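You operate a simulated robot arm through the tools that you are given. There is no shell and no other tool. Be economical: measure what you need, move in short steps, check, and stop when the job is done.

The job below is to be done with a simulated two-armed robot. You get a single attempt, and the scene is never put back.

## Task
Take the blue card on the top of the grey bench and put it away on the top shelf of the filter rack. Put the black thumb screw on top of the cream small carton. Open the white bench door, fetch the white oxygen cell from the top of the grey bench and set it on the upper shelf in the white bench and shut the door again. Stack the L tall filter box from the top of the grey bench on top of the M tall filter box. Put the orange valve housing on the top of the grey bench away on the shelf under the wash counter. Switch the flow analyser switch on. Fetch the dosing cup and set it on top of the beige orange-striped carton. Put the green-capped exhale filter on the top of the black case lid away on the spare filter shelf of the filter rack. Put the A sensor box from the top of the black case lid on top of the pale-hubbed wheel and the C sensor box on top of the flat black case. Put the blue-rimmed water trap on the top of the small steel table. Take the purple case and leave it on top of the white filter pack on the top of the packing desk. Any order will do. Set down upright: dosing cup, green-capped exhale filter, sensor box, blue-rimmed water trap.
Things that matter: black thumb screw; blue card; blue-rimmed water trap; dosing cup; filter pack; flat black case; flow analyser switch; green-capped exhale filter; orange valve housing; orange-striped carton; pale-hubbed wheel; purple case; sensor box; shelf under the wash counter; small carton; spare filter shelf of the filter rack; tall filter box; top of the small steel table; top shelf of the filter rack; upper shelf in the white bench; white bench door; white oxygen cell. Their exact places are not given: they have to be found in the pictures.

Only the result counts: the job must be done as asked and must still hold three seconds after the hand-in. Knocking over, shifting, dropping, spilling or breaking anything else fails it. Lids that push on must go on centred and level and be pressed home; caps that screw on are set level and turned clockwise until they are tight.

## Robot
Two 7-joint arms with two-finger grippers on one trunk, on a base that drives. Base frame: it is fixed to the floor where the robot stands at the start and does not move with it; the origin is under the middle of the robot, x ahead of it, y to its left, z up; the surface under the hand at the start is at about z = 0.76. Units: m, degrees, N and s.
The left shoulder is at the start at [0.024, 0.216, 1.105], the right one opposite. With the tool pointing down near the work surface each hand reaches from about 0.1 to 0.76 m from the robot's upright axis, wherever it stands, measured 20 degrees to its own side. Places, roughly: black thumb screw (3x3x3 cm) [0.6, 0, 0.8]; blue card [0.75, -0.25, 0.75]; blue-rimmed water trap (6x6x8 cm) [1.2, 0.8, 0.6]; dosing cup [-1.5, -1.25, 0.75]; filter pack [-1.5, -1, 0.75]; flat black case (21x15x3 cm) [-1.6, 0.3, 0.8]; flow analyser switch [0.4, -0.4, 0.8]; green-capped exhale filter [-1.5, 0, 0.75]; orange valve housing (6x6x5 cm) [0.7, -0.4, 0.8]; orange-striped carton [-1.5, -0.75, 0.75]; pale-hubbed wheel (10x10x3 cm) [-1.4, 0.2, 0.8]; purple case (13x9x5 cm) [1.3, 0.8, 0.3]; sensor box [-1.5, 0, 0.75]; shelf under the wash counter [0.8, 2.4, 0.3]; small carton [0.75, -0.5, 0.75]; spare filter shelf of the filter rack (49x25 cm) [1.3, 0.8, 0.9]; tall filter box [0.75, 0.5, 0.75]; top of the small steel table [-1.7, 1.9, 0.8]; top shelf of the filter rack (49x25 cm) [1.3, 0.8, 1.16]; upper shelf in the white bench [1.2, -0.9, 0.4]; white bench door [1.5, -0.9, 0.4]; white oxygen cell [1, 0, 0.75]. Payload 2.2 kg a hand.
The TCP of each hand is the grasp point between the finger pads, 0.019 m short of the fingertips. In the tool frame z runs along the fingers and y along their closing line. The gripper opens to 0.116 m. The gripper's body begins 0.07 m behind the TCP.
Orientation is told as [roll, pitch, yaw] about the base's x, y, z axes, in that order, counted from this pose: with the fingers straight down and closing along the base's y, the tool's x points along the base's -x, its y along +y and its z along -z.

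## Interface
- The arms move only by the tool apply_moves. It takes "left_rows", "right_rows" or both (then of equal length, played together; a hand with none holds still); each is a list of rows, each a list of 3 entries, a list of its own where there are three numbers: the turn, a rotation vector about the base's x, y, z in units of 6 degrees (1.0 is 6 degrees), then the shift along the base's x, y, z in units of 25 mm (1.0 is 25 mm), then the opening in per cent of the stroke, from 0 (shut) to 100 (fully open). In form: [[[wx, wy, wz], [dx, dy, dz], grip], ...]. A call has 1 to 10 rows; each row shifts and turns the commanded pose from where the row before left it. A call with a number of a shift or a turn outside -1 to 1 is refused whole. Rows are played at 5 a second. More than 0.05 m and 8.6 degrees between two rows, or a gripper value outside its range, and nothing of the call is played. A pose out of reach is approached as far as the arm can. The call stops where the force on the tool passes 40 N (or 10 N more than at its start, if that is more) or the arm is blocked; 0.2 s more then pass. Each finger halts on what it meets, pressing with about 23 N; the grip force reading is that of the motor and also rises with nothing between the fingers. The clock runs only during rows and for 0.2 s after the last one: add rows that do not move to give the fingers time. The reply holds the time, the measured pose of the TCP, the force on the tool along the base axes, the opening and the grip force, in the units named above and with some noise, with the torque about the TCP (base axes, N m) and any sound that the robot's microphone picked up.
- Cameras (640 x 400 px; columns grow to the right, rows downward): "scene" is now at [0.1337, 0.0146, 1.2908]; the picture's right is [0.14, -0.99, 0.00], its down [-0.42, -0.06, -0.90] and it looks along [0.90, 0.12, -0.43] (base axes); focal length 214 px, centre (320, 200). "left" rides on the left gripper at [0.069, 0.015, -0.097] in its tool frame; the picture's right is [-0.21, 0.98, 0.00], its down [-0.76, -0.17, -0.63] and it looks along [-0.62, -0.14, 0.77] (tool axes); focal length 251 px, centre (320, 200). "right" rides on the right gripper at [0.069, -0.015, -0.097] in its tool frame; the picture's right is [0.21, 0.98, 0.00], its down [-0.76, 0.17, -0.63] and it looks along [-0.62, 0.14, 0.77] (tool axes); focal length 251 px, centre (320, 200).
- snapshot(camera): a new picture of that camera. No time passes.
- move_column(by): slides the trunk up (or, below 0, down) by that many m; the arms and the scene camera ride with it, the base frame stays. It gives what a move gives, with no picture.
- drive_base(legs): drives the robot by 1 to 6 legs, each [ahead, left, turn to the left] in m, m and degrees, along the robot's own axes; the way and the turn of a leg run together, so that a leg with both is an arc; at most 1.5 m and 180 degrees a leg. The arms and the cameras ride along, it lands a little off, and it stops where it bumps. It gives what a move gives.
- pan_tilt(pan, tilt): turns the head with the scene camera to pan (to the left, within 80 degrees either way) and tilt (down, from -29 to 69), counted from straight ahead of the robot. It gives what a move gives.
- measure_at(camera, pixels): for up to 12 pixels [column, row] of the newest picture of that camera ("zoom" is the newest enlarged one), the place [x, y, z] in the base frame of the surface seen there, good to about 0.002 m. No time passes.
- enlarge(camera, box): a new picture of the part [left, top, right, bottom] of that camera's present view, enlarged. No time passes.
- hand_in(): hands the job in; it is judged then, once.

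Keep the steps short. Do not move on a guess: measure, check each grasp and each placing, and mend mistakes. In all there are 385 turns and 362 pictures (those below and enlarged ones count). Leave the grippers open and the arms clear of the work at the hand-in unless told otherwise, and finish with a single line.

The tools are called as name(argument=value, ...) on one line, values as JSON. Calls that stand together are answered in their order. apply_moves: Moves the arms, as the interface text tells. Its arguments: {"type":"object","properties":{"left_rows":{"type":"array","items":{"type":"array"}},"right_rows":{"type":"array","items":{"type":"array"}}},"required":[]} The other tools are called the same way: move_column (by) slides the trunk up or down; drive_base (legs) drives the base; pan_tilt (pan, tilt) turns the head that bears the scene camera; snapshot (camera) takes a picture; measure_at (camera, pixels) gives the place of the surface under pixels of a picture; enlarge (camera, box) takes an enlarged picture of a part of a camera's view; hand_in () hands the job in.

At the start:

```text
time: 0.0
left_tcp_pos: [0.4918, 0.2712, 1.1964]
left_tool_rot: [0.1, 0.1, 0.1]
left_wrist_force: [0.0, -0.6, -1.1]
left_moment: [-0.01, -0.02, -0.01]
left_grip_width: 0.116
left_finger_force: 0.0
right_tcp_pos: [0.4569, -0.1273, 1.191]
right_tool_rot: [0.0, 0.1, 0.1]
right_wrist_force: [0.0, -0.4, 0.2]
right_moment: [-0.03, 0.0, -0.01]
right_grip_width: 0.1162
right_finger_force: 0.0
trunk travel left (down, up): [-0.25, 0.24]
robot x, y, heading: [-0.0006, -0.0014, 0.3]
head pan, tilt: [7.8, 25.2]
```

scene: 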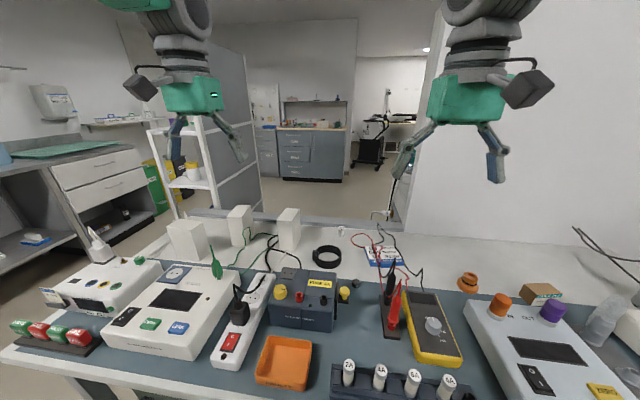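
right: 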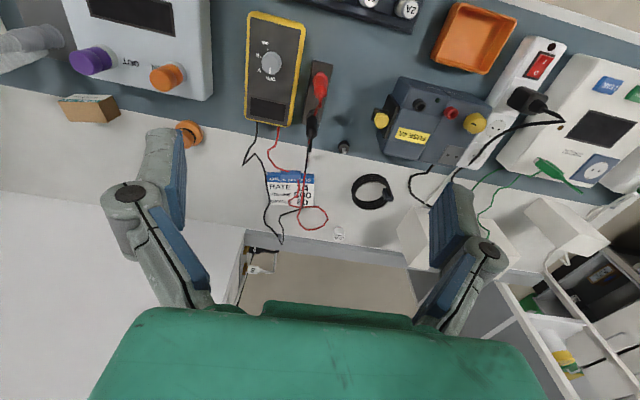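
left: 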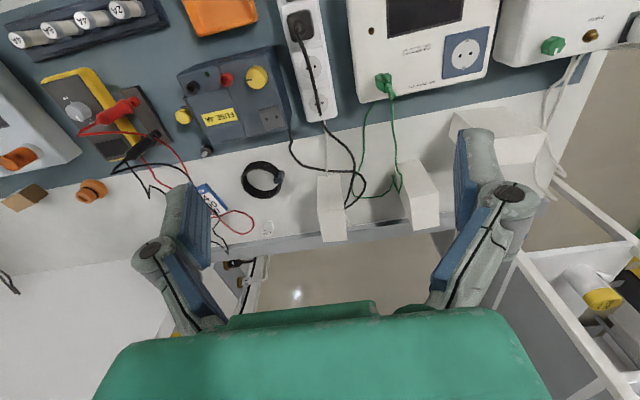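

I see the bench ahead with the card, screw, carton, housing and boxes. I'll enlarge parts of the scene to identify them.

enlarge(camera="scene", box=[320, 200, 640, 400])

enlarge(camera="scene", box=[100, 190, 420, 390])

```text
2.00 times, centred on (480, 300) of scene
```

zoom: 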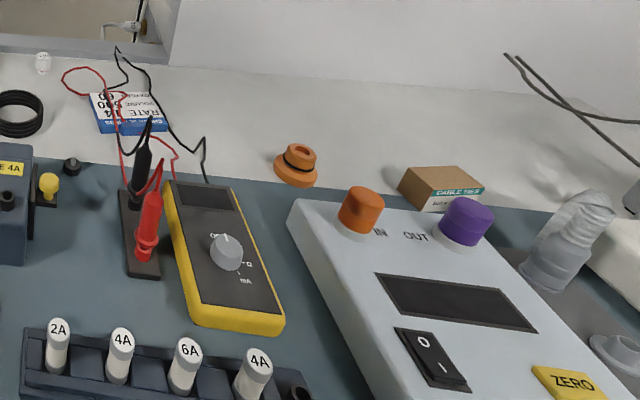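

```text
2.00 times, centred on (260, 290) of scene
```

zoom: 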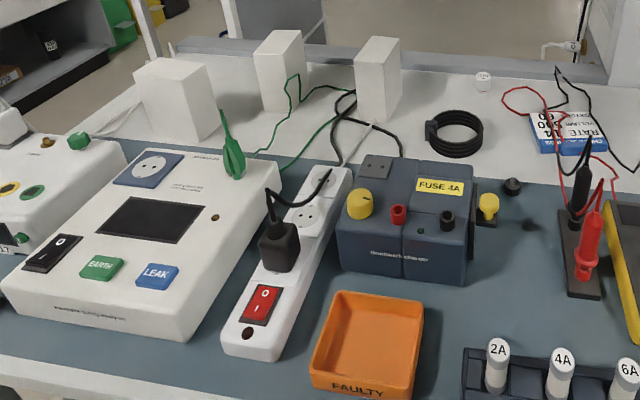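

Measuring the key items on the bench in the scene picture.

snapshot(camera="scene")

measure_at(camera="scene", pixels=[[341, 229], [341, 238], [356, 281], [356, 287], [383, 258], [468, 276], [467, 290], [540, 287], [525, 380], [540, 360], [536, 385], [545, 378]])

measure_at(camera="scene", pixels=[[179, 222], [188, 250], [239, 208], [239, 235], [289, 210], [289, 240], [325, 247], [400, 215], [420, 120], [500, 215], [200, 185], [195, 215]])

```text
356 pictures are left
```

scene: 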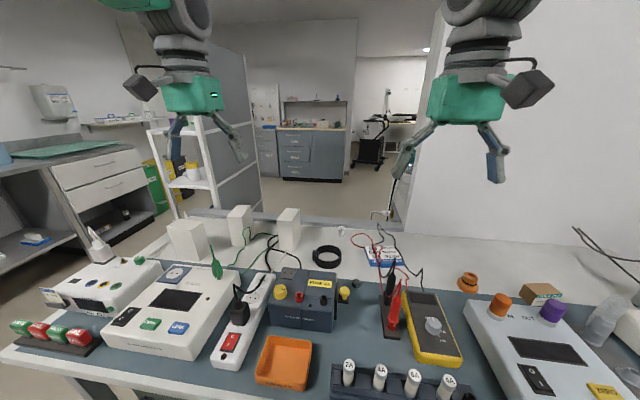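

```text
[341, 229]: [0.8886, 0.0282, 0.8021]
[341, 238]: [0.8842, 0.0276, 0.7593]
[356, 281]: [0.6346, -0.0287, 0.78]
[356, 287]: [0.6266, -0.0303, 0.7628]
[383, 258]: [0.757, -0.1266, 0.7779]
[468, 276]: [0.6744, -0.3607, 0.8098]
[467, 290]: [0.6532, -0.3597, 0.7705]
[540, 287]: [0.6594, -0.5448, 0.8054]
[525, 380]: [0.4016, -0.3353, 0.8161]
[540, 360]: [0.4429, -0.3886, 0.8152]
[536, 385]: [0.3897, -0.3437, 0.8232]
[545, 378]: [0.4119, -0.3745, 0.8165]
```

```text
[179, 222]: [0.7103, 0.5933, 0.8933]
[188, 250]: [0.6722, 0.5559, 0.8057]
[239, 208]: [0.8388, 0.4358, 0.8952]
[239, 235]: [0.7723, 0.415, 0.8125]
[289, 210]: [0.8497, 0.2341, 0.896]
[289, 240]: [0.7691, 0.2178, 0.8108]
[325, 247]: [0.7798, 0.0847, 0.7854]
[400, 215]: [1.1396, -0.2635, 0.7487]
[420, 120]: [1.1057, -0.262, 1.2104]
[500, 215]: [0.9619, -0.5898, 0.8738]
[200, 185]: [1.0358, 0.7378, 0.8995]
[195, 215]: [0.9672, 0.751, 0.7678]
```

Now looking around the room with the head.

pan_tilt(pan=75, tilt=20)

snapshot(camera="scene")

pan_tilt(pan=35, tilt=15)

snapshot(camera="scene")

pan_tilt(pan=-70, tilt=25)

snapshot(camera="scene")

```text
time: 1.4
left_tcp_pos: [0.489, 0.2715, 1.1975]
left_tool_rot: [-0.1, -0.2, 0.1]
left_wrist_force: [0.8, 0.4, -0.2]
left_moment: [0.02, -0.01, 0.01]
left_grip_width: 0.116
left_finger_force: 0.1
right_tcp_pos: [0.4536, -0.1273, 1.1929]
right_tool_rot: [-0.1, -0.1, 0.0]
right_wrist_force: [0.5, -0.8, 0.1]
right_moment: [-0.01, -0.03, -0.01]
right_grip_width: 0.1161
right_finger_force: 0.0
trunk travel left (down, up): [-0.25, 0.24]
robot x, y, heading: [-0.0004, 0.0014, -0.1]
head pan, tilt: [75.0, 20.0]
```

```text
355 pictures are left
```

scene: 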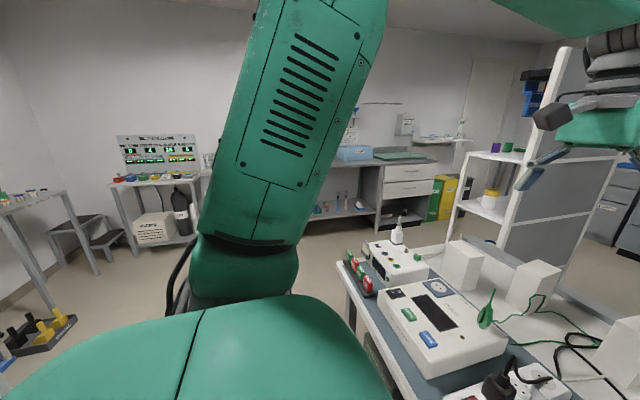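

```text
time: 2.5
left_tcp_pos: [0.4882, 0.2705, 1.1981]
left_tool_rot: [0.0, -0.1, -0.1]
left_wrist_force: [0.2, 0.2, -0.7]
left_moment: [0.0, -0.05, 0.0]
left_grip_width: 0.1158
left_finger_force: 0.0
right_tcp_pos: [0.4535, -0.1262, 1.1922]
right_tool_rot: [0.0, 0.0, 0.1]
right_wrist_force: [0.5, 0.3, -0.6]
right_moment: [0.0, 0.01, 0.03]
right_grip_width: 0.1163
right_finger_force: 0.1
trunk travel left (down, up): [-0.25, 0.24]
robot x, y, heading: [-0.0019, -0.001, 0.1]
head pan, tilt: [35.0, 15.0]
```

```text
354 pictures are left
```

scene: 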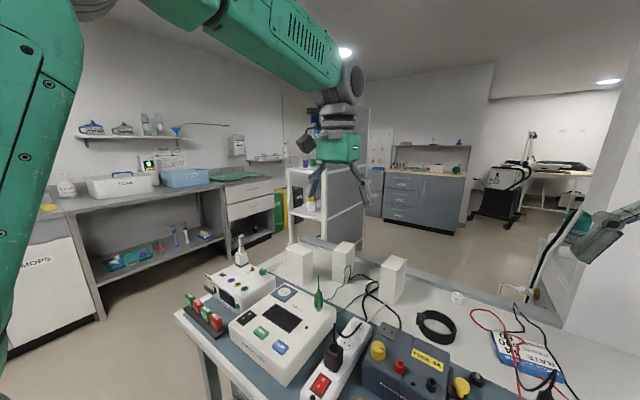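

```text
time: 4.3
left_tcp_pos: [0.4885, 0.2699, 1.1973]
left_tool_rot: [0.0, -0.1, 0.0]
left_wrist_force: [0.3, -0.3, 0.4]
left_moment: [0.0, -0.02, 0.0]
left_grip_width: 0.116
left_finger_force: 0.1
right_tcp_pos: [0.4542, -0.1279, 1.1938]
right_tool_rot: [0.0, -0.2, 0.0]
right_wrist_force: [0.0, -0.3, 0.6]
right_moment: [0.02, 0.04, 0.0]
right_grip_width: 0.1157
right_finger_force: 0.1
trunk travel left (down, up): [-0.25, 0.24]
robot x, y, heading: [-0.0037, -0.0021, 0.0]
head pan, tilt: [-70.0, 25.0]
```

```text
353 pictures are left
```

scene: 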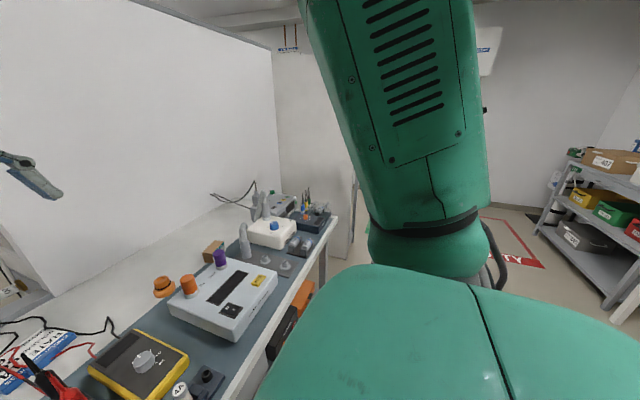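

First job: the analyser switch. The rocker's raised end is "I" near (541,383). I'll bring the right hand closed above it and look.

apply_moves(right_rows=[[[0, 0, 0], [-0.2, -0.9, -0.68], 0], [[0, 0, 0], [-0.2, -0.9, -0.68], 0], [[0, 0, 0], [-0.2, -0.9, -0.68], 0], [[0, 0, 0], [-0.2, -0.9, -0.68], 0], [[0, 0, 0], [-0.2, -0.9, -0.68], 0], [[0, 0, 0], [-0.2, -0.9, -0.68], 0], [[0, 0, 0], [-0.2, -0.9, -0.68], 0], [[0, 0, 0], [-0.2, -0.9, -0.68], 0], [[0, 0, 0], [-0.2, -0.9, -0.68], 0], [[0, 0, 0], [-0.2, -0.9, -0.68], 0]])

pan_tilt(pan=-40, tilt=45)

snapshot(camera="scene")

snapshot(camera="right")

```text
time: 6.5
left_tcp_pos: [0.4888, 0.2688, 1.1978]
left_tool_rot: [0.1, 0.0, 0.1]
left_wrist_force: [-0.5, 0.6, 0.0]
left_moment: [0.01, 0.02, 0.02]
left_grip_width: 0.1158
left_finger_force: 0.0
right_tcp_pos: [0.4045, -0.3548, 1.0204]
right_tool_rot: [0.1, -0.2, 0.0]
right_wrist_force: [-0.5, -0.1, -0.2]
right_moment: [0.01, 0.01, 0.01]
right_grip_width: 0.0
right_finger_force: 23.1
trunk travel left (down, up): [-0.25, 0.24]
robot x, y, heading: [0.0004, 0.0001, -0.3]
head pan, tilt: [-70.0, 25.0]
```

```text
time: 7.4
left_tcp_pos: [0.4889, 0.2679, 1.198]
left_tool_rot: [0.0, -0.1, 0.0]
left_wrist_force: [-0.3, 1.0, -0.2]
left_moment: [-0.02, 0.01, -0.02]
left_grip_width: 0.1161
left_finger_force: 0.1
right_tcp_pos: [0.4034, -0.354, 1.0213]
right_tool_rot: [0.1, -0.2, 0.0]
right_wrist_force: [0.0, 0.2, -0.1]
right_moment: [0.01, 0.01, 0.02]
right_grip_width: 0.0001
right_finger_force: 23.1
trunk travel left (down, up): [-0.25, 0.24]
robot x, y, heading: [0.0018, 0.0008, -0.1]
head pan, tilt: [-40.0, 45.0]
```

```text
352 pictures are left
```

scene: 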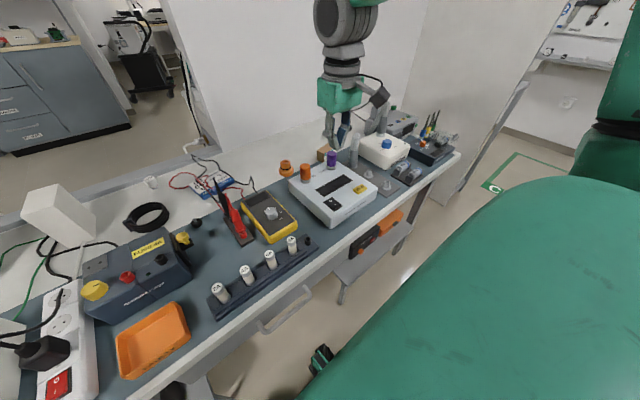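

```text
351 pictures are left
```

right: 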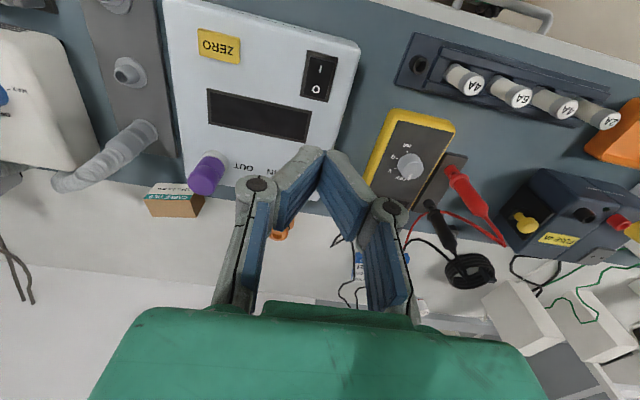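

The hand camera shows the rocker: I at (321,68), O at (316,88). I measure it.

measure_at(camera="right", pixels=[[321, 66], [316, 89], [323, 57], [312, 97], [306, 76], [333, 78], [318, 77], [174, 203], [175, 190], [285, 236], [160, 209], [190, 209]])

enlarge(camera="right", box=[270, 30, 370, 110])

```text
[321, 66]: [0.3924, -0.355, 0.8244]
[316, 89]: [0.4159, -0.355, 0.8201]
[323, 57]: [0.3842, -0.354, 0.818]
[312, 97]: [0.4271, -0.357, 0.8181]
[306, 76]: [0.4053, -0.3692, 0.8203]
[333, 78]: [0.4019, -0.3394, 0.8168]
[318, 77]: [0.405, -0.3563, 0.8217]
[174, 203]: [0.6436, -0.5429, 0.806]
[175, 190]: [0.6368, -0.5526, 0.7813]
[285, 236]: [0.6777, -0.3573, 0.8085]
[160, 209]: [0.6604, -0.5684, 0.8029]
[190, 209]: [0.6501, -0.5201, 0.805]
```

```text
5.00 times, centred on (320, 70) of right
```

zoom: 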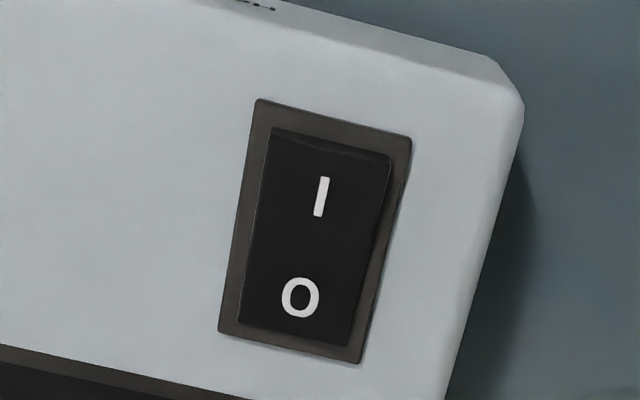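

The I end stands at about (0.389,-0.355,0.824). Descend with closed fingers to about 2 cm above, then press.

apply_moves(right_rows=[[[0, 0, 0], [-0.6, 0, -1], 0], [[0, 0, 0], [0, 0, -1], 0], [[0, 0, 0], [0, 0, -1], 0], [[0, 0, 0], [0, 0, -1], 0], [[0, 0, 0], [0, 0, -1], 0], [[0, 0, 0], [0, 0, -1], 0], [[0, 0, 0], [0, 0, -0.5], 0], [[0, 0, 0], [0, 0, 0], 0]])

snapshot(camera="right")

```text
time: 9.2
left_tcp_pos: [0.4881, 0.2673, 1.1979]
left_tool_rot: [0.0, 0.0, -0.1]
left_wrist_force: [1.5, 0.3, -0.5]
left_moment: [0.03, -0.04, 0.01]
left_grip_width: 0.1159
left_finger_force: 0.2
right_tcp_pos: [0.3881, -0.3539, 0.8599]
right_tool_rot: [0.0, -0.1, 0.0]
right_wrist_force: [-0.2, -0.1, -0.1]
right_moment: [0.0, -0.01, -0.01]
right_grip_width: 0.0001
right_finger_force: 22.8
trunk travel left (down, up): [-0.25, 0.24]
robot x, y, heading: [0.0016, -0.0014, 0.2]
head pan, tilt: [-40.0, 45.0]
```

```text
349 pictures are left
```

right: 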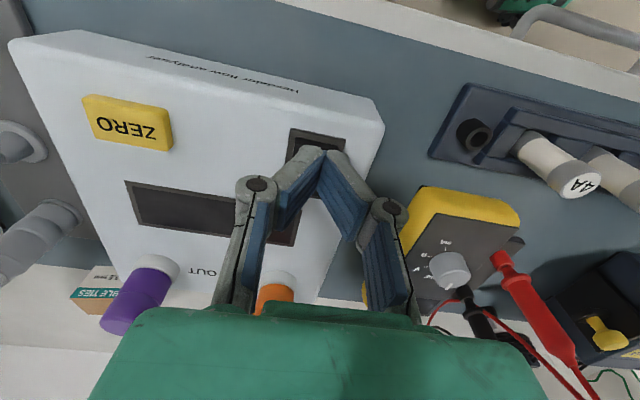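

Fingertips are right over the I end. Press down in small steps.

apply_moves(right_rows=[[[0, 0, 0], [0, 0, -0.3], 0], [[0, 0, 0], [0, 0, -0.3], 0], [[0, 0, 0], [0, 0, -0.2], 0], [[0, 0, 0], [0, 0, -0.15], 0], [[0, 0, 0], [0, 0, 0], 0]])

```text
time: 10.3
left_tcp_pos: [0.4857, 0.2715, 1.1989]
left_tool_rot: [-0.1, -0.2, 0.0]
left_wrist_force: [-0.3, -0.1, -0.1]
left_moment: [0.03, 0.04, -0.01]
left_grip_width: 0.1158
left_finger_force: 0.1
right_tcp_pos: [0.3886, -0.3524, 0.8406]
right_tool_rot: [-0.2, -0.7, -0.1]
right_wrist_force: [-9.8, -2.2, 24.6]
right_moment: [0.01, -0.08, -0.01]
right_grip_width: 0.0062
right_finger_force: 28.3
trunk travel left (down, up): [-0.25, 0.24]
robot x, y, heading: [0.0016, -0.0016, 0.0]
head pan, tilt: [-40.0, 45.0]
stopped in row 5 (right hand): the force on the tool passed its limit at 43 N (the readings are from after the stop); the commanded pose is now the measured one
```

Contact at 43 N. Raise and look.

apply_moves(right_rows=[[[0, 0, 0], [0, 0, 1], 0], [[0, 0, 0], [0.4, 0, 1], 0], [[0, 0, 0], [0.4, 0, 1], 0], [[0, 0, 0], [0, 0, 1], 0], [[0, 0, 0], [0, 0, 1], 0], [[0, 0, 0], [0, 0, 1], 0], [[0, 0, 0], [0, 0, 1], 0], [[0, 0, 0], [0, 0, 0], 0]])

enlarge(camera="right", box=[270, 30, 370, 110])

measure_at(camera="right", pixels=[[321, 66], [316, 89], [323, 61], [312, 95]])

```text
time: 12.1
left_tcp_pos: [0.4882, 0.2689, 1.1976]
left_tool_rot: [0.0, 0.0, 0.0]
left_wrist_force: [0.4, 0.1, 0.1]
left_moment: [-0.01, 0.02, -0.02]
left_grip_width: 0.1157
left_finger_force: 0.0
right_tcp_pos: [0.4109, -0.3535, 1.0133]
right_tool_rot: [-0.1, -0.5, -0.1]
right_wrist_force: [0.2, 0.4, -0.8]
right_moment: [0.0, 0.05, 0.02]
right_grip_width: 0.0001
right_finger_force: 28.4
trunk travel left (down, up): [-0.25, 0.24]
robot x, y, heading: [0.0004, -0.0006, -0.0]
head pan, tilt: [-40.0, 45.0]
```

```text
5.00 times, centred on (320, 70) of right
```

zoom: 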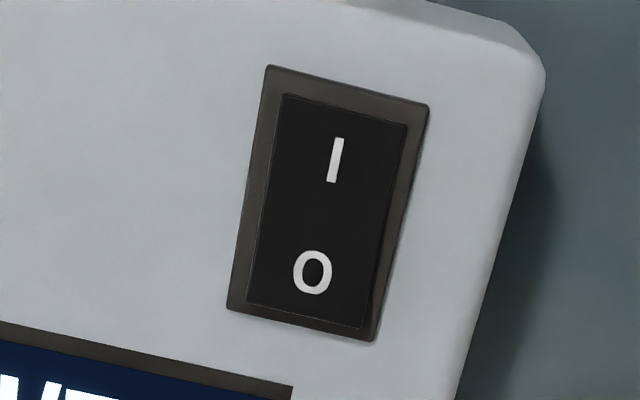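

```text
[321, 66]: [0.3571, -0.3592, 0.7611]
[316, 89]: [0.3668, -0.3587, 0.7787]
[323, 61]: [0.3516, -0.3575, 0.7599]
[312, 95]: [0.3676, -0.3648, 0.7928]
```

The display lit and the I end is pressed: switch is on. Next the thumb screw: move the right hand above it, opened partly.

apply_moves(right_rows=[[[0, 0, 0], [0.8, 1, 0.0], 60], [[0, 0, 0], [0.8, 1, 0], 60], [[0, 0, 0], [0.8, 1, 0], 60], [[0, 0, 0], [0.8, 1, 0], 60], [[0, 0, 0], [0.8, 1, 0], 60], [[0, 0, 0], [0.8, 1, 0], 60], [[0, 0, 0], [0.8, 1, 0], 60], [[0, 0, 0], [0.5, 1, 0], 60], [[0, 0, 0], [0.5, 1, 0], 60], [[0, 0, 0], [0.2, 1, 0], 60]])

apply_moves(right_rows=[[[0, 0, 0], [0.2, 1, 0.0], 60], [[0, 0, 0], [0, 1, 0], 60], [[0, 0, 0], [0, 0.9, 0], 60], [[0, 0, 0], [0, 0, 0], 60]])

snapshot(camera="right")

```text
time: 14.3
left_tcp_pos: [0.4873, 0.2716, 1.1983]
left_tool_rot: [-0.1, -0.2, 0.0]
left_wrist_force: [-0.5, 0.0, -0.9]
left_moment: [-0.01, -0.01, 0.0]
left_grip_width: 0.1161
left_finger_force: 0.1
right_tcp_pos: [0.5798, -0.1016, 1.0125]
right_tool_rot: [-0.1, -0.5, -0.1]
right_wrist_force: [0.1, 0.3, -0.2]
right_moment: [-0.01, 0.02, -0.02]
right_grip_width: 0.0696
right_finger_force: 0.0
trunk travel left (down, up): [-0.25, 0.24]
robot x, y, heading: [0.0014, 0.0017, 0.0]
head pan, tilt: [-40.0, 45.0]
```

```text
time: 15.3
left_tcp_pos: [0.4873, 0.2698, 1.1991]
left_tool_rot: [0.0, -0.2, 0.0]
left_wrist_force: [-0.3, 0.4, -0.1]
left_moment: [0.0, 0.0, -0.02]
left_grip_width: 0.1161
left_finger_force: 0.1
right_tcp_pos: [0.5885, -0.0383, 1.0177]
right_tool_rot: [1.1, -0.7, -1.1]
right_wrist_force: [1.1, 0.0, 0.6]
right_moment: [0.0, 0.01, 0.0]
right_grip_width: 0.0696
right_finger_force: 0.1
trunk travel left (down, up): [-0.25, 0.24]
robot x, y, heading: [0.0004, -0.0026, 0.0]
head pan, tilt: [-40.0, 45.0]
```

```text
347 pictures are left
```

right: 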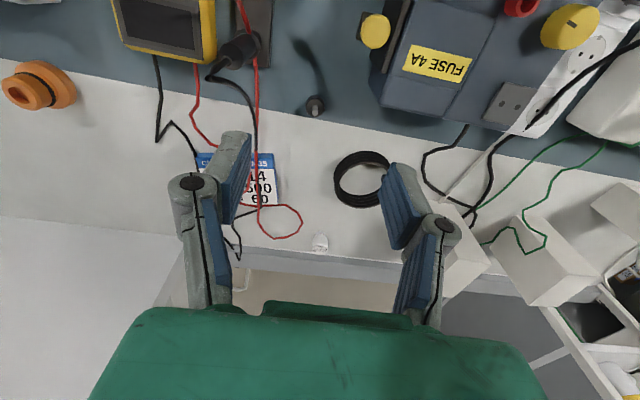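

The hand is near the edge of its reach here (small rotation drift). I'll check the bench edge clearance for moving the base, measuring in the last scene picture, and the items here.

measure_at(camera="scene", pixels=[[300, 285], [220, 330], [350, 265], [285, 315], [320, 350], [395, 225], [200, 375]])

measure_at(camera="right", pixels=[[315, 104], [316, 115], [320, 240], [320, 250], [239, 185], [239, 160], [376, 28], [360, 180], [30, 92]])

enlarge(camera="right", box=[150, 80, 390, 280])

```text
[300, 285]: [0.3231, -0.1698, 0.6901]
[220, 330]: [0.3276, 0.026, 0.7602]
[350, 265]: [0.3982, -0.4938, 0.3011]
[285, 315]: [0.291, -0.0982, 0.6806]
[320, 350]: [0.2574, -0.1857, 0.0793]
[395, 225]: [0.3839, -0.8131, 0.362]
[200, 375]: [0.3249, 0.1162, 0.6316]
```

```text
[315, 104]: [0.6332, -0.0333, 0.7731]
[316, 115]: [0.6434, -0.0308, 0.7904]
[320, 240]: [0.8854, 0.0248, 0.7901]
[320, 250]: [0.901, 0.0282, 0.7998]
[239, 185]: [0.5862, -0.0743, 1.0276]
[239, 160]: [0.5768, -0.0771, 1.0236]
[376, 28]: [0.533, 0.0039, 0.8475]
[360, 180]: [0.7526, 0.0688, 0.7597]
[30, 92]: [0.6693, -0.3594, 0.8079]
```

```text
2.00 times, centred on (270, 180) of right
```

zoom: 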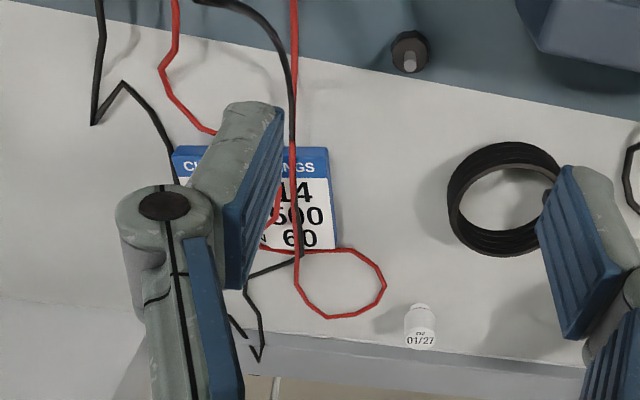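

Screw stands with its stem up at (0.636,-0.032). I shift the base 0.2 m left so the right hand reaches it well.

drive_base(legs=[[0, 0.2, 0]])

snapshot(camera="right")

```text
time: 16.9
left_tcp_pos: [0.487, 0.4698, 1.1983]
left_tool_rot: [0.1, -0.2, 0.1]
left_wrist_force: [-0.1, 0.0, -0.3]
left_moment: [0.02, 0.0, 0.02]
left_grip_width: 0.116
left_finger_force: 0.1
right_tcp_pos: [0.5905, 0.1611, 1.0199]
right_tool_rot: [1.3, -0.6, -1.1]
right_wrist_force: [-0.4, -0.9, -0.4]
right_moment: [0.01, 0.03, -0.01]
right_grip_width: 0.0697
right_finger_force: 0.1
trunk travel left (down, up): [-0.25, 0.24]
robot x, y, heading: [-0.0001, 0.2017, -0.1]
head pan, tilt: [-40.0, 45.0]
```

```text
345 pictures are left
```

right: 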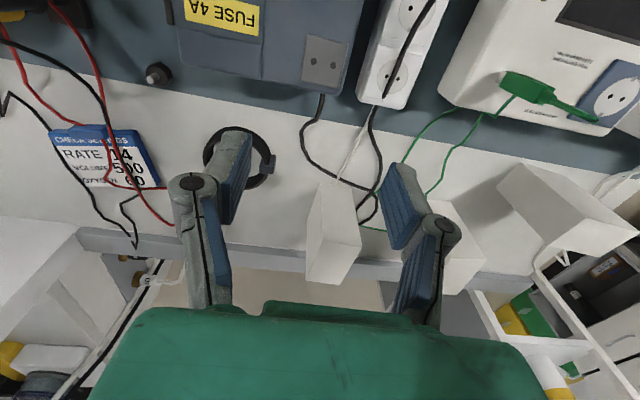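

Move over the screw and down to z≈0.93.

apply_moves(right_rows=[[[0, 0, 0], [0, -1, 0], 60], [[0, 0, 0], [0, -1, 0], 60], [[0, 0, 0], [0.2, -1, 0], 60], [[0, 0, 0], [0.2, -1, 0], 60], [[0, 0, 0], [0.4, -1, 0], 60], [[0, 0, 0], [0.4, -1, 0], 60], [[0, 0, 0], [0.4, -1, -0.8], 60], [[0, 0, 0], [0.3, -1, -1], 60], [[0, 0, 0], [0, 0, -1], 60], [[0, 0, 0], [0, 0, 0], 60]])

snapshot(camera="right")

```text
time: 19.1
left_tcp_pos: [0.483, 0.4717, 1.2002]
left_tool_rot: [-0.1, -0.5, -0.1]
left_wrist_force: [-0.4, -0.3, 0.0]
left_moment: [0.0, -0.03, 0.02]
left_grip_width: 0.1163
left_finger_force: 0.0
right_tcp_pos: [0.6338, -0.0372, 0.9535]
right_tool_rot: [1.1, -0.8, -1.2]
right_wrist_force: [-0.4, 0.5, -0.4]
right_moment: [-0.01, 0.01, 0.02]
right_grip_width: 0.0697
right_finger_force: 0.0
trunk travel left (down, up): [-0.25, 0.24]
robot x, y, heading: [0.0031, 0.2004, -0.1]
head pan, tilt: [-40.0, 45.0]
```

```text
344 pictures are left
```

right: 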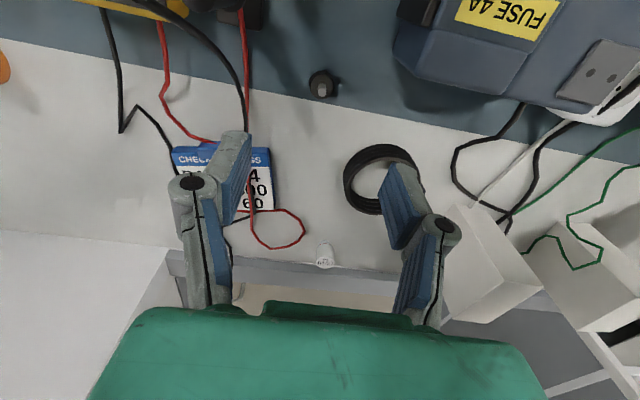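

Measure the screw stem tip and head here.

measure_at(camera="right", pixels=[[321, 79], [312, 82], [332, 82], [321, 90], [321, 72], [400, 45]])

enlarge(camera="right", box=[290, 55, 350, 105])

```text
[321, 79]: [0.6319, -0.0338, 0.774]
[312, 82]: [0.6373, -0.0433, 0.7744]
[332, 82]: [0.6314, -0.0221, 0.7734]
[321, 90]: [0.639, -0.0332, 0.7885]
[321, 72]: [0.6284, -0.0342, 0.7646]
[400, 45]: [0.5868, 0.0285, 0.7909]
```

```text
8.00 times, centred on (320, 80) of right
```

zoom: 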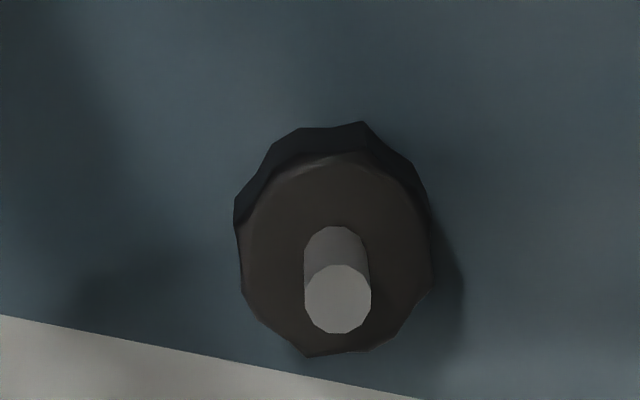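

Screw axis (0.639,-0.033), head top z 0.774. Descend to TCP z≈0.784 with rotation corrected, narrower opening, then close.

apply_moves(right_rows=[[[-0.18, 0.13, 0.2], [0.2, 0.16, -1], 45], [[0, 0, 0], [0, 0, -1], 45], [[0, 0, 0], [0, 0, -1], 45], [[0, 0, 0], [0, 0, -1], 45], [[0, 0, 0], [0, 0, -1], 45], [[0, 0, 0], [0, 0, -1], 45], [[0, 0, 0], [0, 0, 0], 45]])

snapshot(camera="right")

```text
time: 20.7
left_tcp_pos: [0.4831, 0.4718, 1.201]
left_tool_rot: [0.0, -0.4, 0.0]
left_wrist_force: [-1.0, -0.5, -0.5]
left_moment: [-0.04, -0.02, -0.01]
left_grip_width: 0.1159
left_finger_force: 0.0
right_tcp_pos: [0.6385, -0.0341, 0.8029]
right_tool_rot: [0.1, -0.1, 0.2]
right_wrist_force: [-0.9, 0.9, 0.1]
right_moment: [-0.02, 0.02, -0.02]
right_grip_width: 0.0524
right_finger_force: 0.1
trunk travel left (down, up): [-0.25, 0.24]
robot x, y, heading: [0.0009, 0.2002, 0.0]
head pan, tilt: [-40.0, 45.0]
```

```text
342 pictures are left
```

right: 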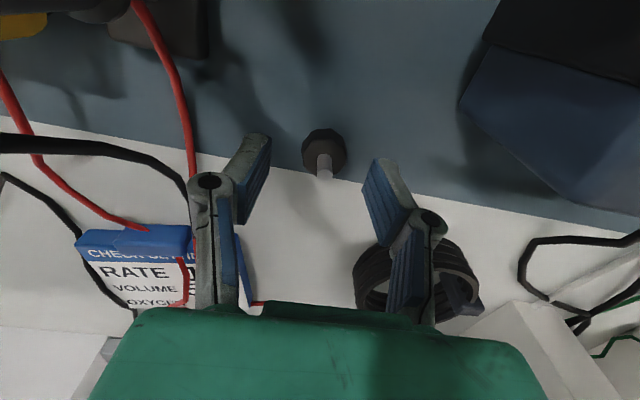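

Centred. Down 19 mm, close, lift.

apply_moves(right_rows=[[[0, 0, 0], [0, 0.03, -0.4], 45], [[0, 0, 0], [0, 0, -0.35], 45], [[0, 0, 0], [0, 0, 0], 0], [[0, 0, 0], [0, 0, 0], 0], [[0, 0, 0], [0, 0, 0], 0]])

apply_moves(right_rows=[[[0, 0, 0], [0, 0, 1], 0], [[0, 0, 0], [0, 0, 1], 0], [[0, 0, 0], [0, 0, 1], 0], [[0, 0, 0], [0, 0, 1], 0], [[0, 0, 0], [0, 0, 1], 0], [[0, 0, 0], [0, 0, 1], 0], [[0, 0, 0], [0, 0, 1], 0], [[0, 0, 0], [0, 0, 0], 0]])

snapshot(camera="right")

```text
time: 21.9
left_tcp_pos: [0.4832, 0.4718, 1.1999]
left_tool_rot: [-0.2, -0.3, 0.0]
left_wrist_force: [-1.1, -0.5, -1.3]
left_moment: [0.0, 0.01, -0.02]
left_grip_width: 0.1162
left_finger_force: 0.0
right_tcp_pos: [0.6395, -0.0322, 0.7829]
right_tool_rot: [0.2, 0.0, 0.1]
right_wrist_force: [-0.2, 0.4, 0.7]
right_moment: [-0.02, 0.03, 0.0]
right_grip_width: 0.0248
right_finger_force: 23.1
trunk travel left (down, up): [-0.25, 0.24]
robot x, y, heading: [0.0014, 0.2027, -0.1]
head pan, tilt: [-40.0, 45.0]
```

```text
time: 23.7
left_tcp_pos: [0.4848, 0.4725, 1.1995]
left_tool_rot: [-0.2, -0.2, 0.1]
left_wrist_force: [0.6, 0.1, 0.8]
left_moment: [-0.01, 0.02, -0.02]
left_grip_width: 0.1162
left_finger_force: 0.0
right_tcp_pos: [0.6383, -0.0326, 0.9594]
right_tool_rot: [0.1, 0.0, 0.1]
right_wrist_force: [0.2, 0.2, -0.1]
right_moment: [0.01, 0.02, -0.01]
right_grip_width: 0.0247
right_finger_force: 22.6
trunk travel left (down, up): [-0.25, 0.24]
robot x, y, heading: [0.0004, 0.1977, 0.1]
head pan, tilt: [-40.0, 45.0]
```

```text
341 pictures are left
```

right: 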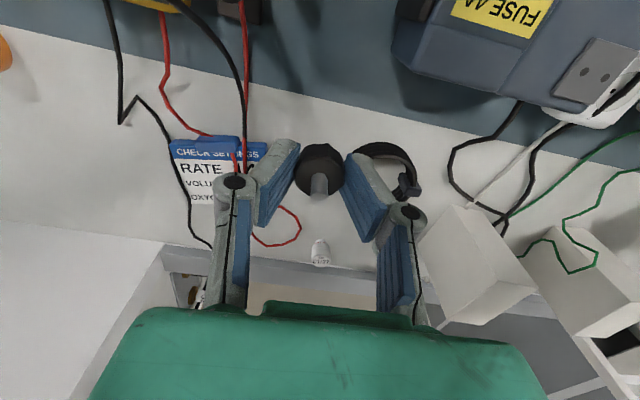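

Screw held (25 mm wide). Drive 0.5 m right towards the carton.

drive_base(legs=[[0, -0.5, 0]])

snapshot(camera="right")

```text
time: 26.6
left_tcp_pos: [0.4832, -0.0085, 1.196]
left_tool_rot: [-0.8, -0.3, 0.2]
left_wrist_force: [-0.2, 0.9, 0.1]
left_moment: [-0.08, -0.03, 0.02]
left_grip_width: 0.1158
left_finger_force: 0.2
right_tcp_pos: [0.6392, -0.5159, 0.9633]
right_tool_rot: [-0.6, -0.3, 0.3]
right_wrist_force: [0.1, 0.9, 0.2]
right_moment: [-0.06, 0.01, 0.01]
right_grip_width: 0.025
right_finger_force: 23.0
trunk travel left (down, up): [-0.25, 0.24]
robot x, y, heading: [0.0015, -0.2962, 0.3]
head pan, tilt: [-40.0, 45.0]
```

```text
340 pictures are left
```

right: 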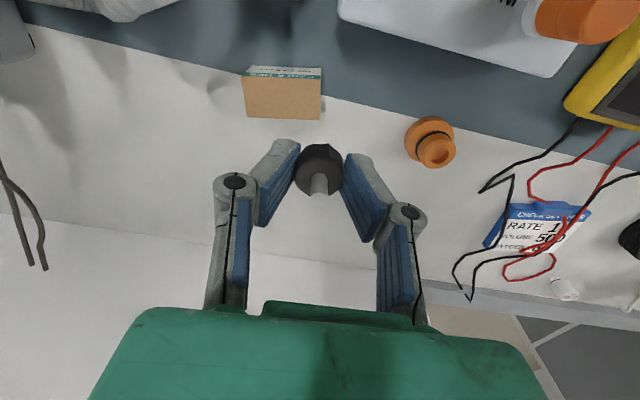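

Carton top at about (283,98). Measure it plus the housing, card.

measure_at(camera="right", pixels=[[248, 80], [318, 82], [318, 116], [249, 114], [284, 98], [436, 130], [436, 160], [409, 140], [453, 140], [540, 210], [535, 230], [564, 288]])

enlarge(camera="right", box=[220, 50, 480, 190])

```text
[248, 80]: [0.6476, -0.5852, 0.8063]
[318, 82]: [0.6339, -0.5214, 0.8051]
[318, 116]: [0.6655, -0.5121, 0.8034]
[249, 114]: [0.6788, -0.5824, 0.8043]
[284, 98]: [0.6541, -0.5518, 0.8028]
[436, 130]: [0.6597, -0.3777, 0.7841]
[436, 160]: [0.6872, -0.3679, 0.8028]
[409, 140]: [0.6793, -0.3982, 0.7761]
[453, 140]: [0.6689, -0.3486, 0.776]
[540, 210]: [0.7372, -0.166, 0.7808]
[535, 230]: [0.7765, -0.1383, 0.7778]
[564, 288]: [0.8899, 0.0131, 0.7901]
```

```text
2.46 times, centred on (350, 120) of right
```

zoom: 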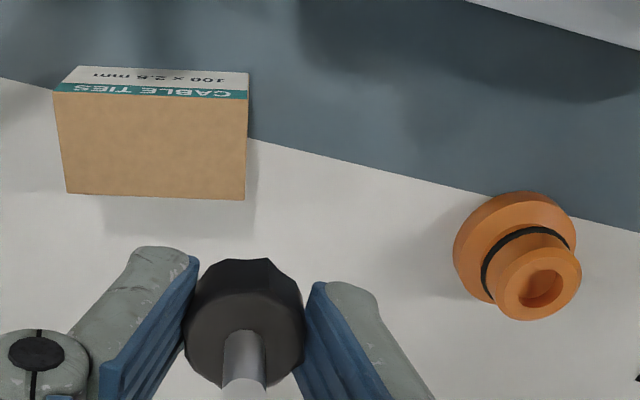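

Carton top centre ≈(0.656,-0.550,0.805). Move the screw there and down to just above, then look.

apply_moves(right_rows=[[[0.1, 0.05, -0.05], [0.35, -0.7, -0.2], 0], [[0, 0, 0], [0.35, -0.7, -0.4], 0], [[0, 0, 0], [0, 0, -1], 0], [[0, 0, 0], [0, 0, -1], 0], [[0, 0, 0], [0, 0, -1], 0], [[0, 0, 0], [0, 0, -1], 0], [[0, 0, 0], [0, 0, 0], 0]])

snapshot(camera="right")

```text
time: 28.2
left_tcp_pos: [0.4787, -0.0154, 1.1998]
left_tool_rot: [-0.5, -0.5, 0.1]
left_wrist_force: [-0.6, 1.0, 0.6]
left_moment: [-0.03, 0.03, -0.01]
left_grip_width: 0.1161
left_finger_force: 0.2
right_tcp_pos: [0.655, -0.5558, 0.8488]
right_tool_rot: [0.4, -0.1, 0.1]
right_wrist_force: [0.8, 0.7, 0.4]
right_moment: [-0.04, -0.01, -0.01]
right_grip_width: 0.0246
right_finger_force: 23.3
trunk travel left (down, up): [-0.25, 0.24]
robot x, y, heading: [-0.0027, -0.2944, 0.3]
head pan, tilt: [-40.0, 45.0]
```

```text
338 pictures are left
```

right: 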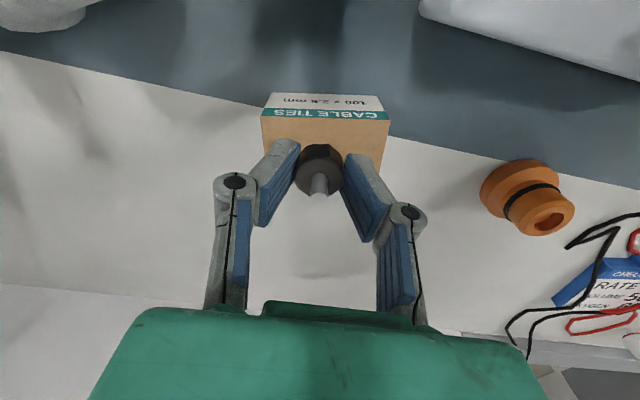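

Aligned. Lower to contact gently and open slightly.

apply_moves(right_rows=[[[0, 0, 0], [0, 0.16, -0.5], 0], [[0, 0, 0], [0, 0, -0.3], 0], [[0, 0, 0], [0, 0, -0.06], 0], [[0, 0, 0], [0, 0, 0], 0]])

```text
time: 29.2
left_tcp_pos: [0.4791, -0.0198, 1.2021]
left_tool_rot: [-0.3, -0.5, 0.2]
left_wrist_force: [-0.4, 0.4, 0.3]
left_moment: [0.0, 0.0, 0.01]
left_grip_width: 0.1158
left_finger_force: 0.0
right_tcp_pos: [0.6546, -0.5553, 0.8267]
right_tool_rot: [0.7, -0.2, -0.1]
right_wrist_force: [2.2, -3.5, 14.2]
right_moment: [-0.1, -0.04, 0.0]
right_grip_width: 0.0248
right_finger_force: 22.6
trunk travel left (down, up): [-0.25, 0.24]
robot x, y, heading: [-0.0001, -0.2974, 0.2]
head pan, tilt: [-40.0, 45.0]
```

Contact (14 N). Open and retreat upward.

apply_moves(right_rows=[[[0, 0, 0], [0, 0, 0.04], 45], [[0, 0, 0], [0, 0, 0], 45], [[0, 0, 0], [0, 0, 0.6], 45], [[0, 0, 0], [0, 0, 1], 45], [[0, 0, 0], [0, 0, 1], 45], [[0, 0, 0], [0, 0, 1], 45], [[0, 0, 0], [0, 0, 1], 45], [[0, 0, 0], [0, 0, 0], 45]])

snapshot(camera="right")

```text
time: 31.0
left_tcp_pos: [0.4794, -0.0245, 1.2021]
left_tool_rot: [-0.2, -0.4, 0.2]
left_wrist_force: [0.3, 0.8, 0.8]
left_moment: [0.02, 0.0, 0.01]
left_grip_width: 0.1158
left_finger_force: 0.1
right_tcp_pos: [0.6539, -0.5589, 0.9407]
right_tool_rot: [0.7, 0.1, 0.0]
right_wrist_force: [0.2, 0.4, -0.1]
right_moment: [0.01, 0.02, 0.0]
right_grip_width: 0.0523
right_finger_force: 0.1
trunk travel left (down, up): [-0.25, 0.24]
robot x, y, heading: [0.0007, -0.2959, 0.1]
head pan, tilt: [-40.0, 45.0]
```

```text
337 pictures are left
```

right: 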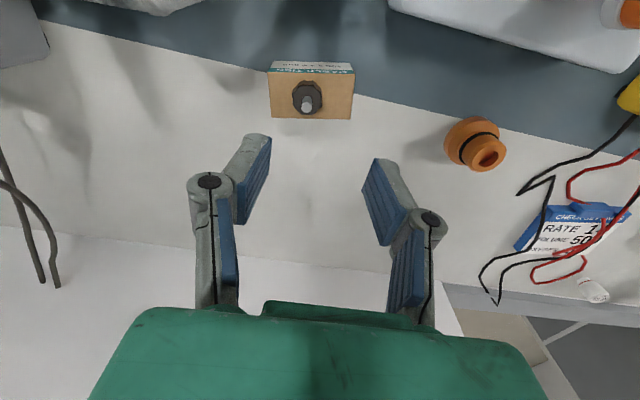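

Screw stands on the carton. Now the orange housing at ≈(0.672,-0.37). Move above it and look.

apply_moves(right_rows=[[[-0.1, 0, 0], [0, 1, 0], 80], [[0, 0, 0], [0, 1, 0], 80], [[0, 0, 0], [0, 1, 0], 80], [[0, 0, 0], [0.2, 1, 0], 80], [[0, 0, 0], [0.2, 1, 0], 80], [[0, 0, 0], [0.2, 1, 0], 80], [[0, 0, 0], [0.1, 1, -0.4], 80], [[0, 0, 0], [0, 0.6, -1], 80], [[0, 0, 0], [0, 0, 0], 80]])

snapshot(camera="right")

```text
time: 33.0
left_tcp_pos: [0.478, -0.0234, 1.2007]
left_tool_rot: [-0.1, -0.5, 0.2]
left_wrist_force: [0.2, 0.5, 0.5]
left_moment: [0.04, -0.02, 0.04]
left_grip_width: 0.1156
left_finger_force: 0.2
right_tcp_pos: [0.6708, -0.3676, 0.9063]
right_tool_rot: [0.1, -0.1, 0.0]
right_wrist_force: [0.1, 0.2, 0.0]
right_moment: [0.0, 0.0, 0.0]
right_grip_width: 0.0928
right_finger_force: 0.0
trunk travel left (down, up): [-0.25, 0.24]
robot x, y, heading: [0.0001, -0.2954, 0.0]
head pan, tilt: [-40.0, 45.0]
```

```text
336 pictures are left
```

right: 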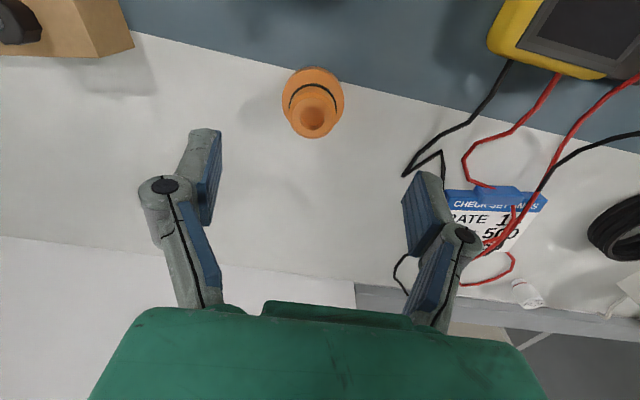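

Measure housing edges and the nearest wire.

measure_at(camera="right", pixels=[[284, 95], [342, 95], [312, 70], [314, 117], [300, 117], [329, 117], [410, 175], [441, 151], [396, 265], [515, 190], [480, 195], [530, 205]])

```text
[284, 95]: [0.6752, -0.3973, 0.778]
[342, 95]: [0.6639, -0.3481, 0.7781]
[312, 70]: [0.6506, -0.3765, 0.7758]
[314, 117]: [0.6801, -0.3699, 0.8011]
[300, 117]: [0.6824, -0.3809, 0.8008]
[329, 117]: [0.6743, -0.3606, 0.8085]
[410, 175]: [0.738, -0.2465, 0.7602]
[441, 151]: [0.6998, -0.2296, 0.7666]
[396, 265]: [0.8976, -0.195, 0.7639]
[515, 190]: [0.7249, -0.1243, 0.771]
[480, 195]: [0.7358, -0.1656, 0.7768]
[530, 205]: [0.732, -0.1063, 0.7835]
```

Centre ≈(0.676,-0.372). Descend to z≈0.785 and grip, lift.

apply_moves(right_rows=[[[0, 0, 0], [0.2, -0.16, -1], 80], [[0, 0, 0], [0, 0, -1], 80], [[0, 0, 0], [0, 0, -1], 80], [[0, 0, 0], [0, 0, -1], 80], [[0, 0, 0], [0, 0, -0.84], 80], [[0, 0, 0], [0, 0, 0], 0], [[0, 0, 0], [0, 0, 0], 0], [[0, 0, 0], [0, 0, 0], 0]])

apply_moves(right_rows=[[[0, 0, 0], [0, 0, 1], 0], [[0, 0, 0], [0, 0, 1], 0], [[0, 0, 0], [0, 0, 1], 0], [[0, 0, 0], [0, 0, 1], 0], [[0, 0, 0], [0, 0, 1], 0], [[0, 0, 0], [0, 0, 1], 0], [[0, 0, 0], [0, 0, 1], 0], [[0, 0, 0], [0, 0, 0], 0]])

snapshot(camera="right")

```text
time: 34.8
left_tcp_pos: [0.4803, -0.0241, 1.2021]
left_tool_rot: [-0.3, -0.5, 0.2]
left_wrist_force: [-0.8, -0.2, 0.6]
left_moment: [0.01, 0.05, 0.02]
left_grip_width: 0.1161
left_finger_force: 0.1
right_tcp_pos: [0.6786, -0.3705, 0.784]
right_tool_rot: [0.1, 0.0, 0.1]
right_wrist_force: [0.9, 0.2, -0.2]
right_moment: [-0.01, 0.0, -0.03]
right_grip_width: 0.0537
right_finger_force: 22.8
trunk travel left (down, up): [-0.25, 0.24]
robot x, y, heading: [0.0006, -0.2972, 0.3]
head pan, tilt: [-40.0, 45.0]
```

```text
time: 36.6
left_tcp_pos: [0.4786, -0.0234, 1.2017]
left_tool_rot: [-0.1, -0.4, 0.1]
left_wrist_force: [-0.2, 0.5, -0.6]
left_moment: [0.03, 0.0, -0.01]
left_grip_width: 0.1159
left_finger_force: 0.1
right_tcp_pos: [0.6778, -0.3704, 0.9597]
right_tool_rot: [0.2, -0.1, 0.0]
right_wrist_force: [0.1, 0.1, -0.3]
right_moment: [0.01, 0.0, -0.02]
right_grip_width: 0.0535
right_finger_force: 23.1
trunk travel left (down, up): [-0.25, 0.24]
robot x, y, heading: [0.001, -0.2938, 0.4]
head pan, tilt: [-40.0, 45.0]
```

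```text
335 pictures are left
```

right: 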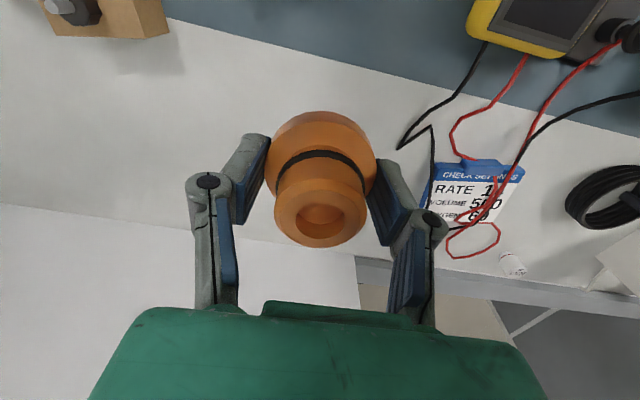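

Housing held. Look down at the gap between my base and the bench to see how far I can go ahead.

pan_tilt(pan=0, tilt=69)

snapshot(camera="scene")

enlarge(camera="right", box=[380, 120, 580, 280])

```text
time: 37.7
left_tcp_pos: [0.4793, -0.0232, 1.2023]
left_tool_rot: [-0.1, -0.5, 0.2]
left_wrist_force: [0.1, 0.1, 0.0]
left_moment: [-0.01, 0.0, 0.0]
left_grip_width: 0.1158
left_finger_force: 0.2
right_tcp_pos: [0.6792, -0.3705, 0.9607]
right_tool_rot: [0.1, 0.1, 0.0]
right_wrist_force: [-0.6, 0.1, -1.3]
right_moment: [0.0, 0.0, -0.01]
right_grip_width: 0.0535
right_finger_force: 23.5
trunk travel left (down, up): [-0.25, 0.24]
robot x, y, heading: [-0.0003, -0.2953, 0.2]
head pan, tilt: [0.0, 68.8]
```

```text
334 pictures are left
```

scene: 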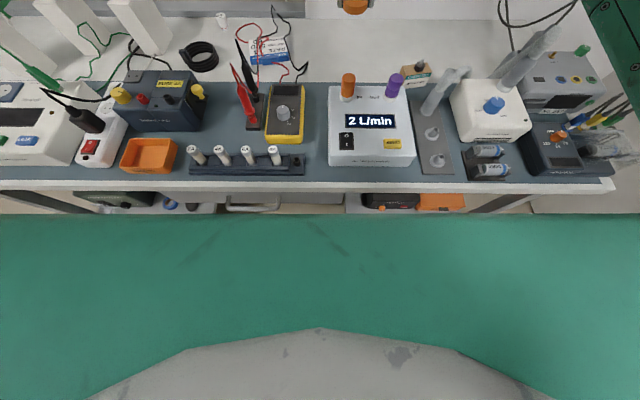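

```text
2.50 times, centred on (480, 200) of right
```

zoom: 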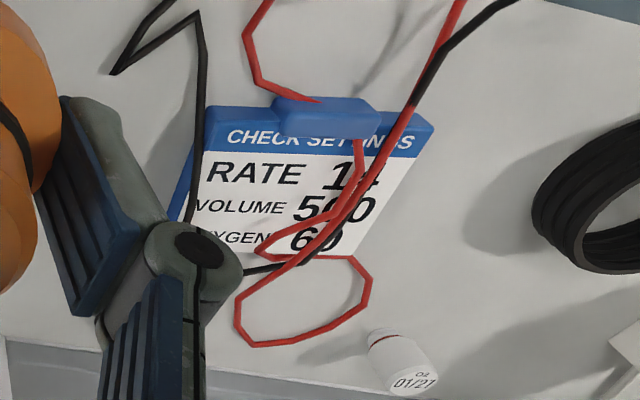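

The card has a raised blue tab on its near edge. Measure the tab, the card corners, and my own front edge.

measure_at(camera="zoom", pixels=[[325, 105], [280, 108], [375, 118], [325, 125], [325, 148], [225, 115], [425, 128], [345, 240], [200, 215], [180, 195], [390, 160], [400, 350]])

measure_at(camera="scene", pixels=[[320, 213], [320, 230], [320, 191], [320, 182], [100, 214], [240, 207]])

```text
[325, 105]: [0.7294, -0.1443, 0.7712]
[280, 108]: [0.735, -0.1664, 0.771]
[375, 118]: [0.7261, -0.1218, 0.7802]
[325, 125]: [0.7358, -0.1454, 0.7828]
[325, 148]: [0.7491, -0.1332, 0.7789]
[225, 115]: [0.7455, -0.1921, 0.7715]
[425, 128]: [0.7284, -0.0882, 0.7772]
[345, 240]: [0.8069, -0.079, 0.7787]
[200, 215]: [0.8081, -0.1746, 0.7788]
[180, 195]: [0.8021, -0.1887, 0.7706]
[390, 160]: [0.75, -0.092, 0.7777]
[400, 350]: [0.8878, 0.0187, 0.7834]
```

```text
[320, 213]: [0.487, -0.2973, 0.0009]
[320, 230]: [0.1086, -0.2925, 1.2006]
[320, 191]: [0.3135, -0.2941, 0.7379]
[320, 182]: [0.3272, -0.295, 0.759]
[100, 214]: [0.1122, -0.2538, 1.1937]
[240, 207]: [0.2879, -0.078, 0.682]
```

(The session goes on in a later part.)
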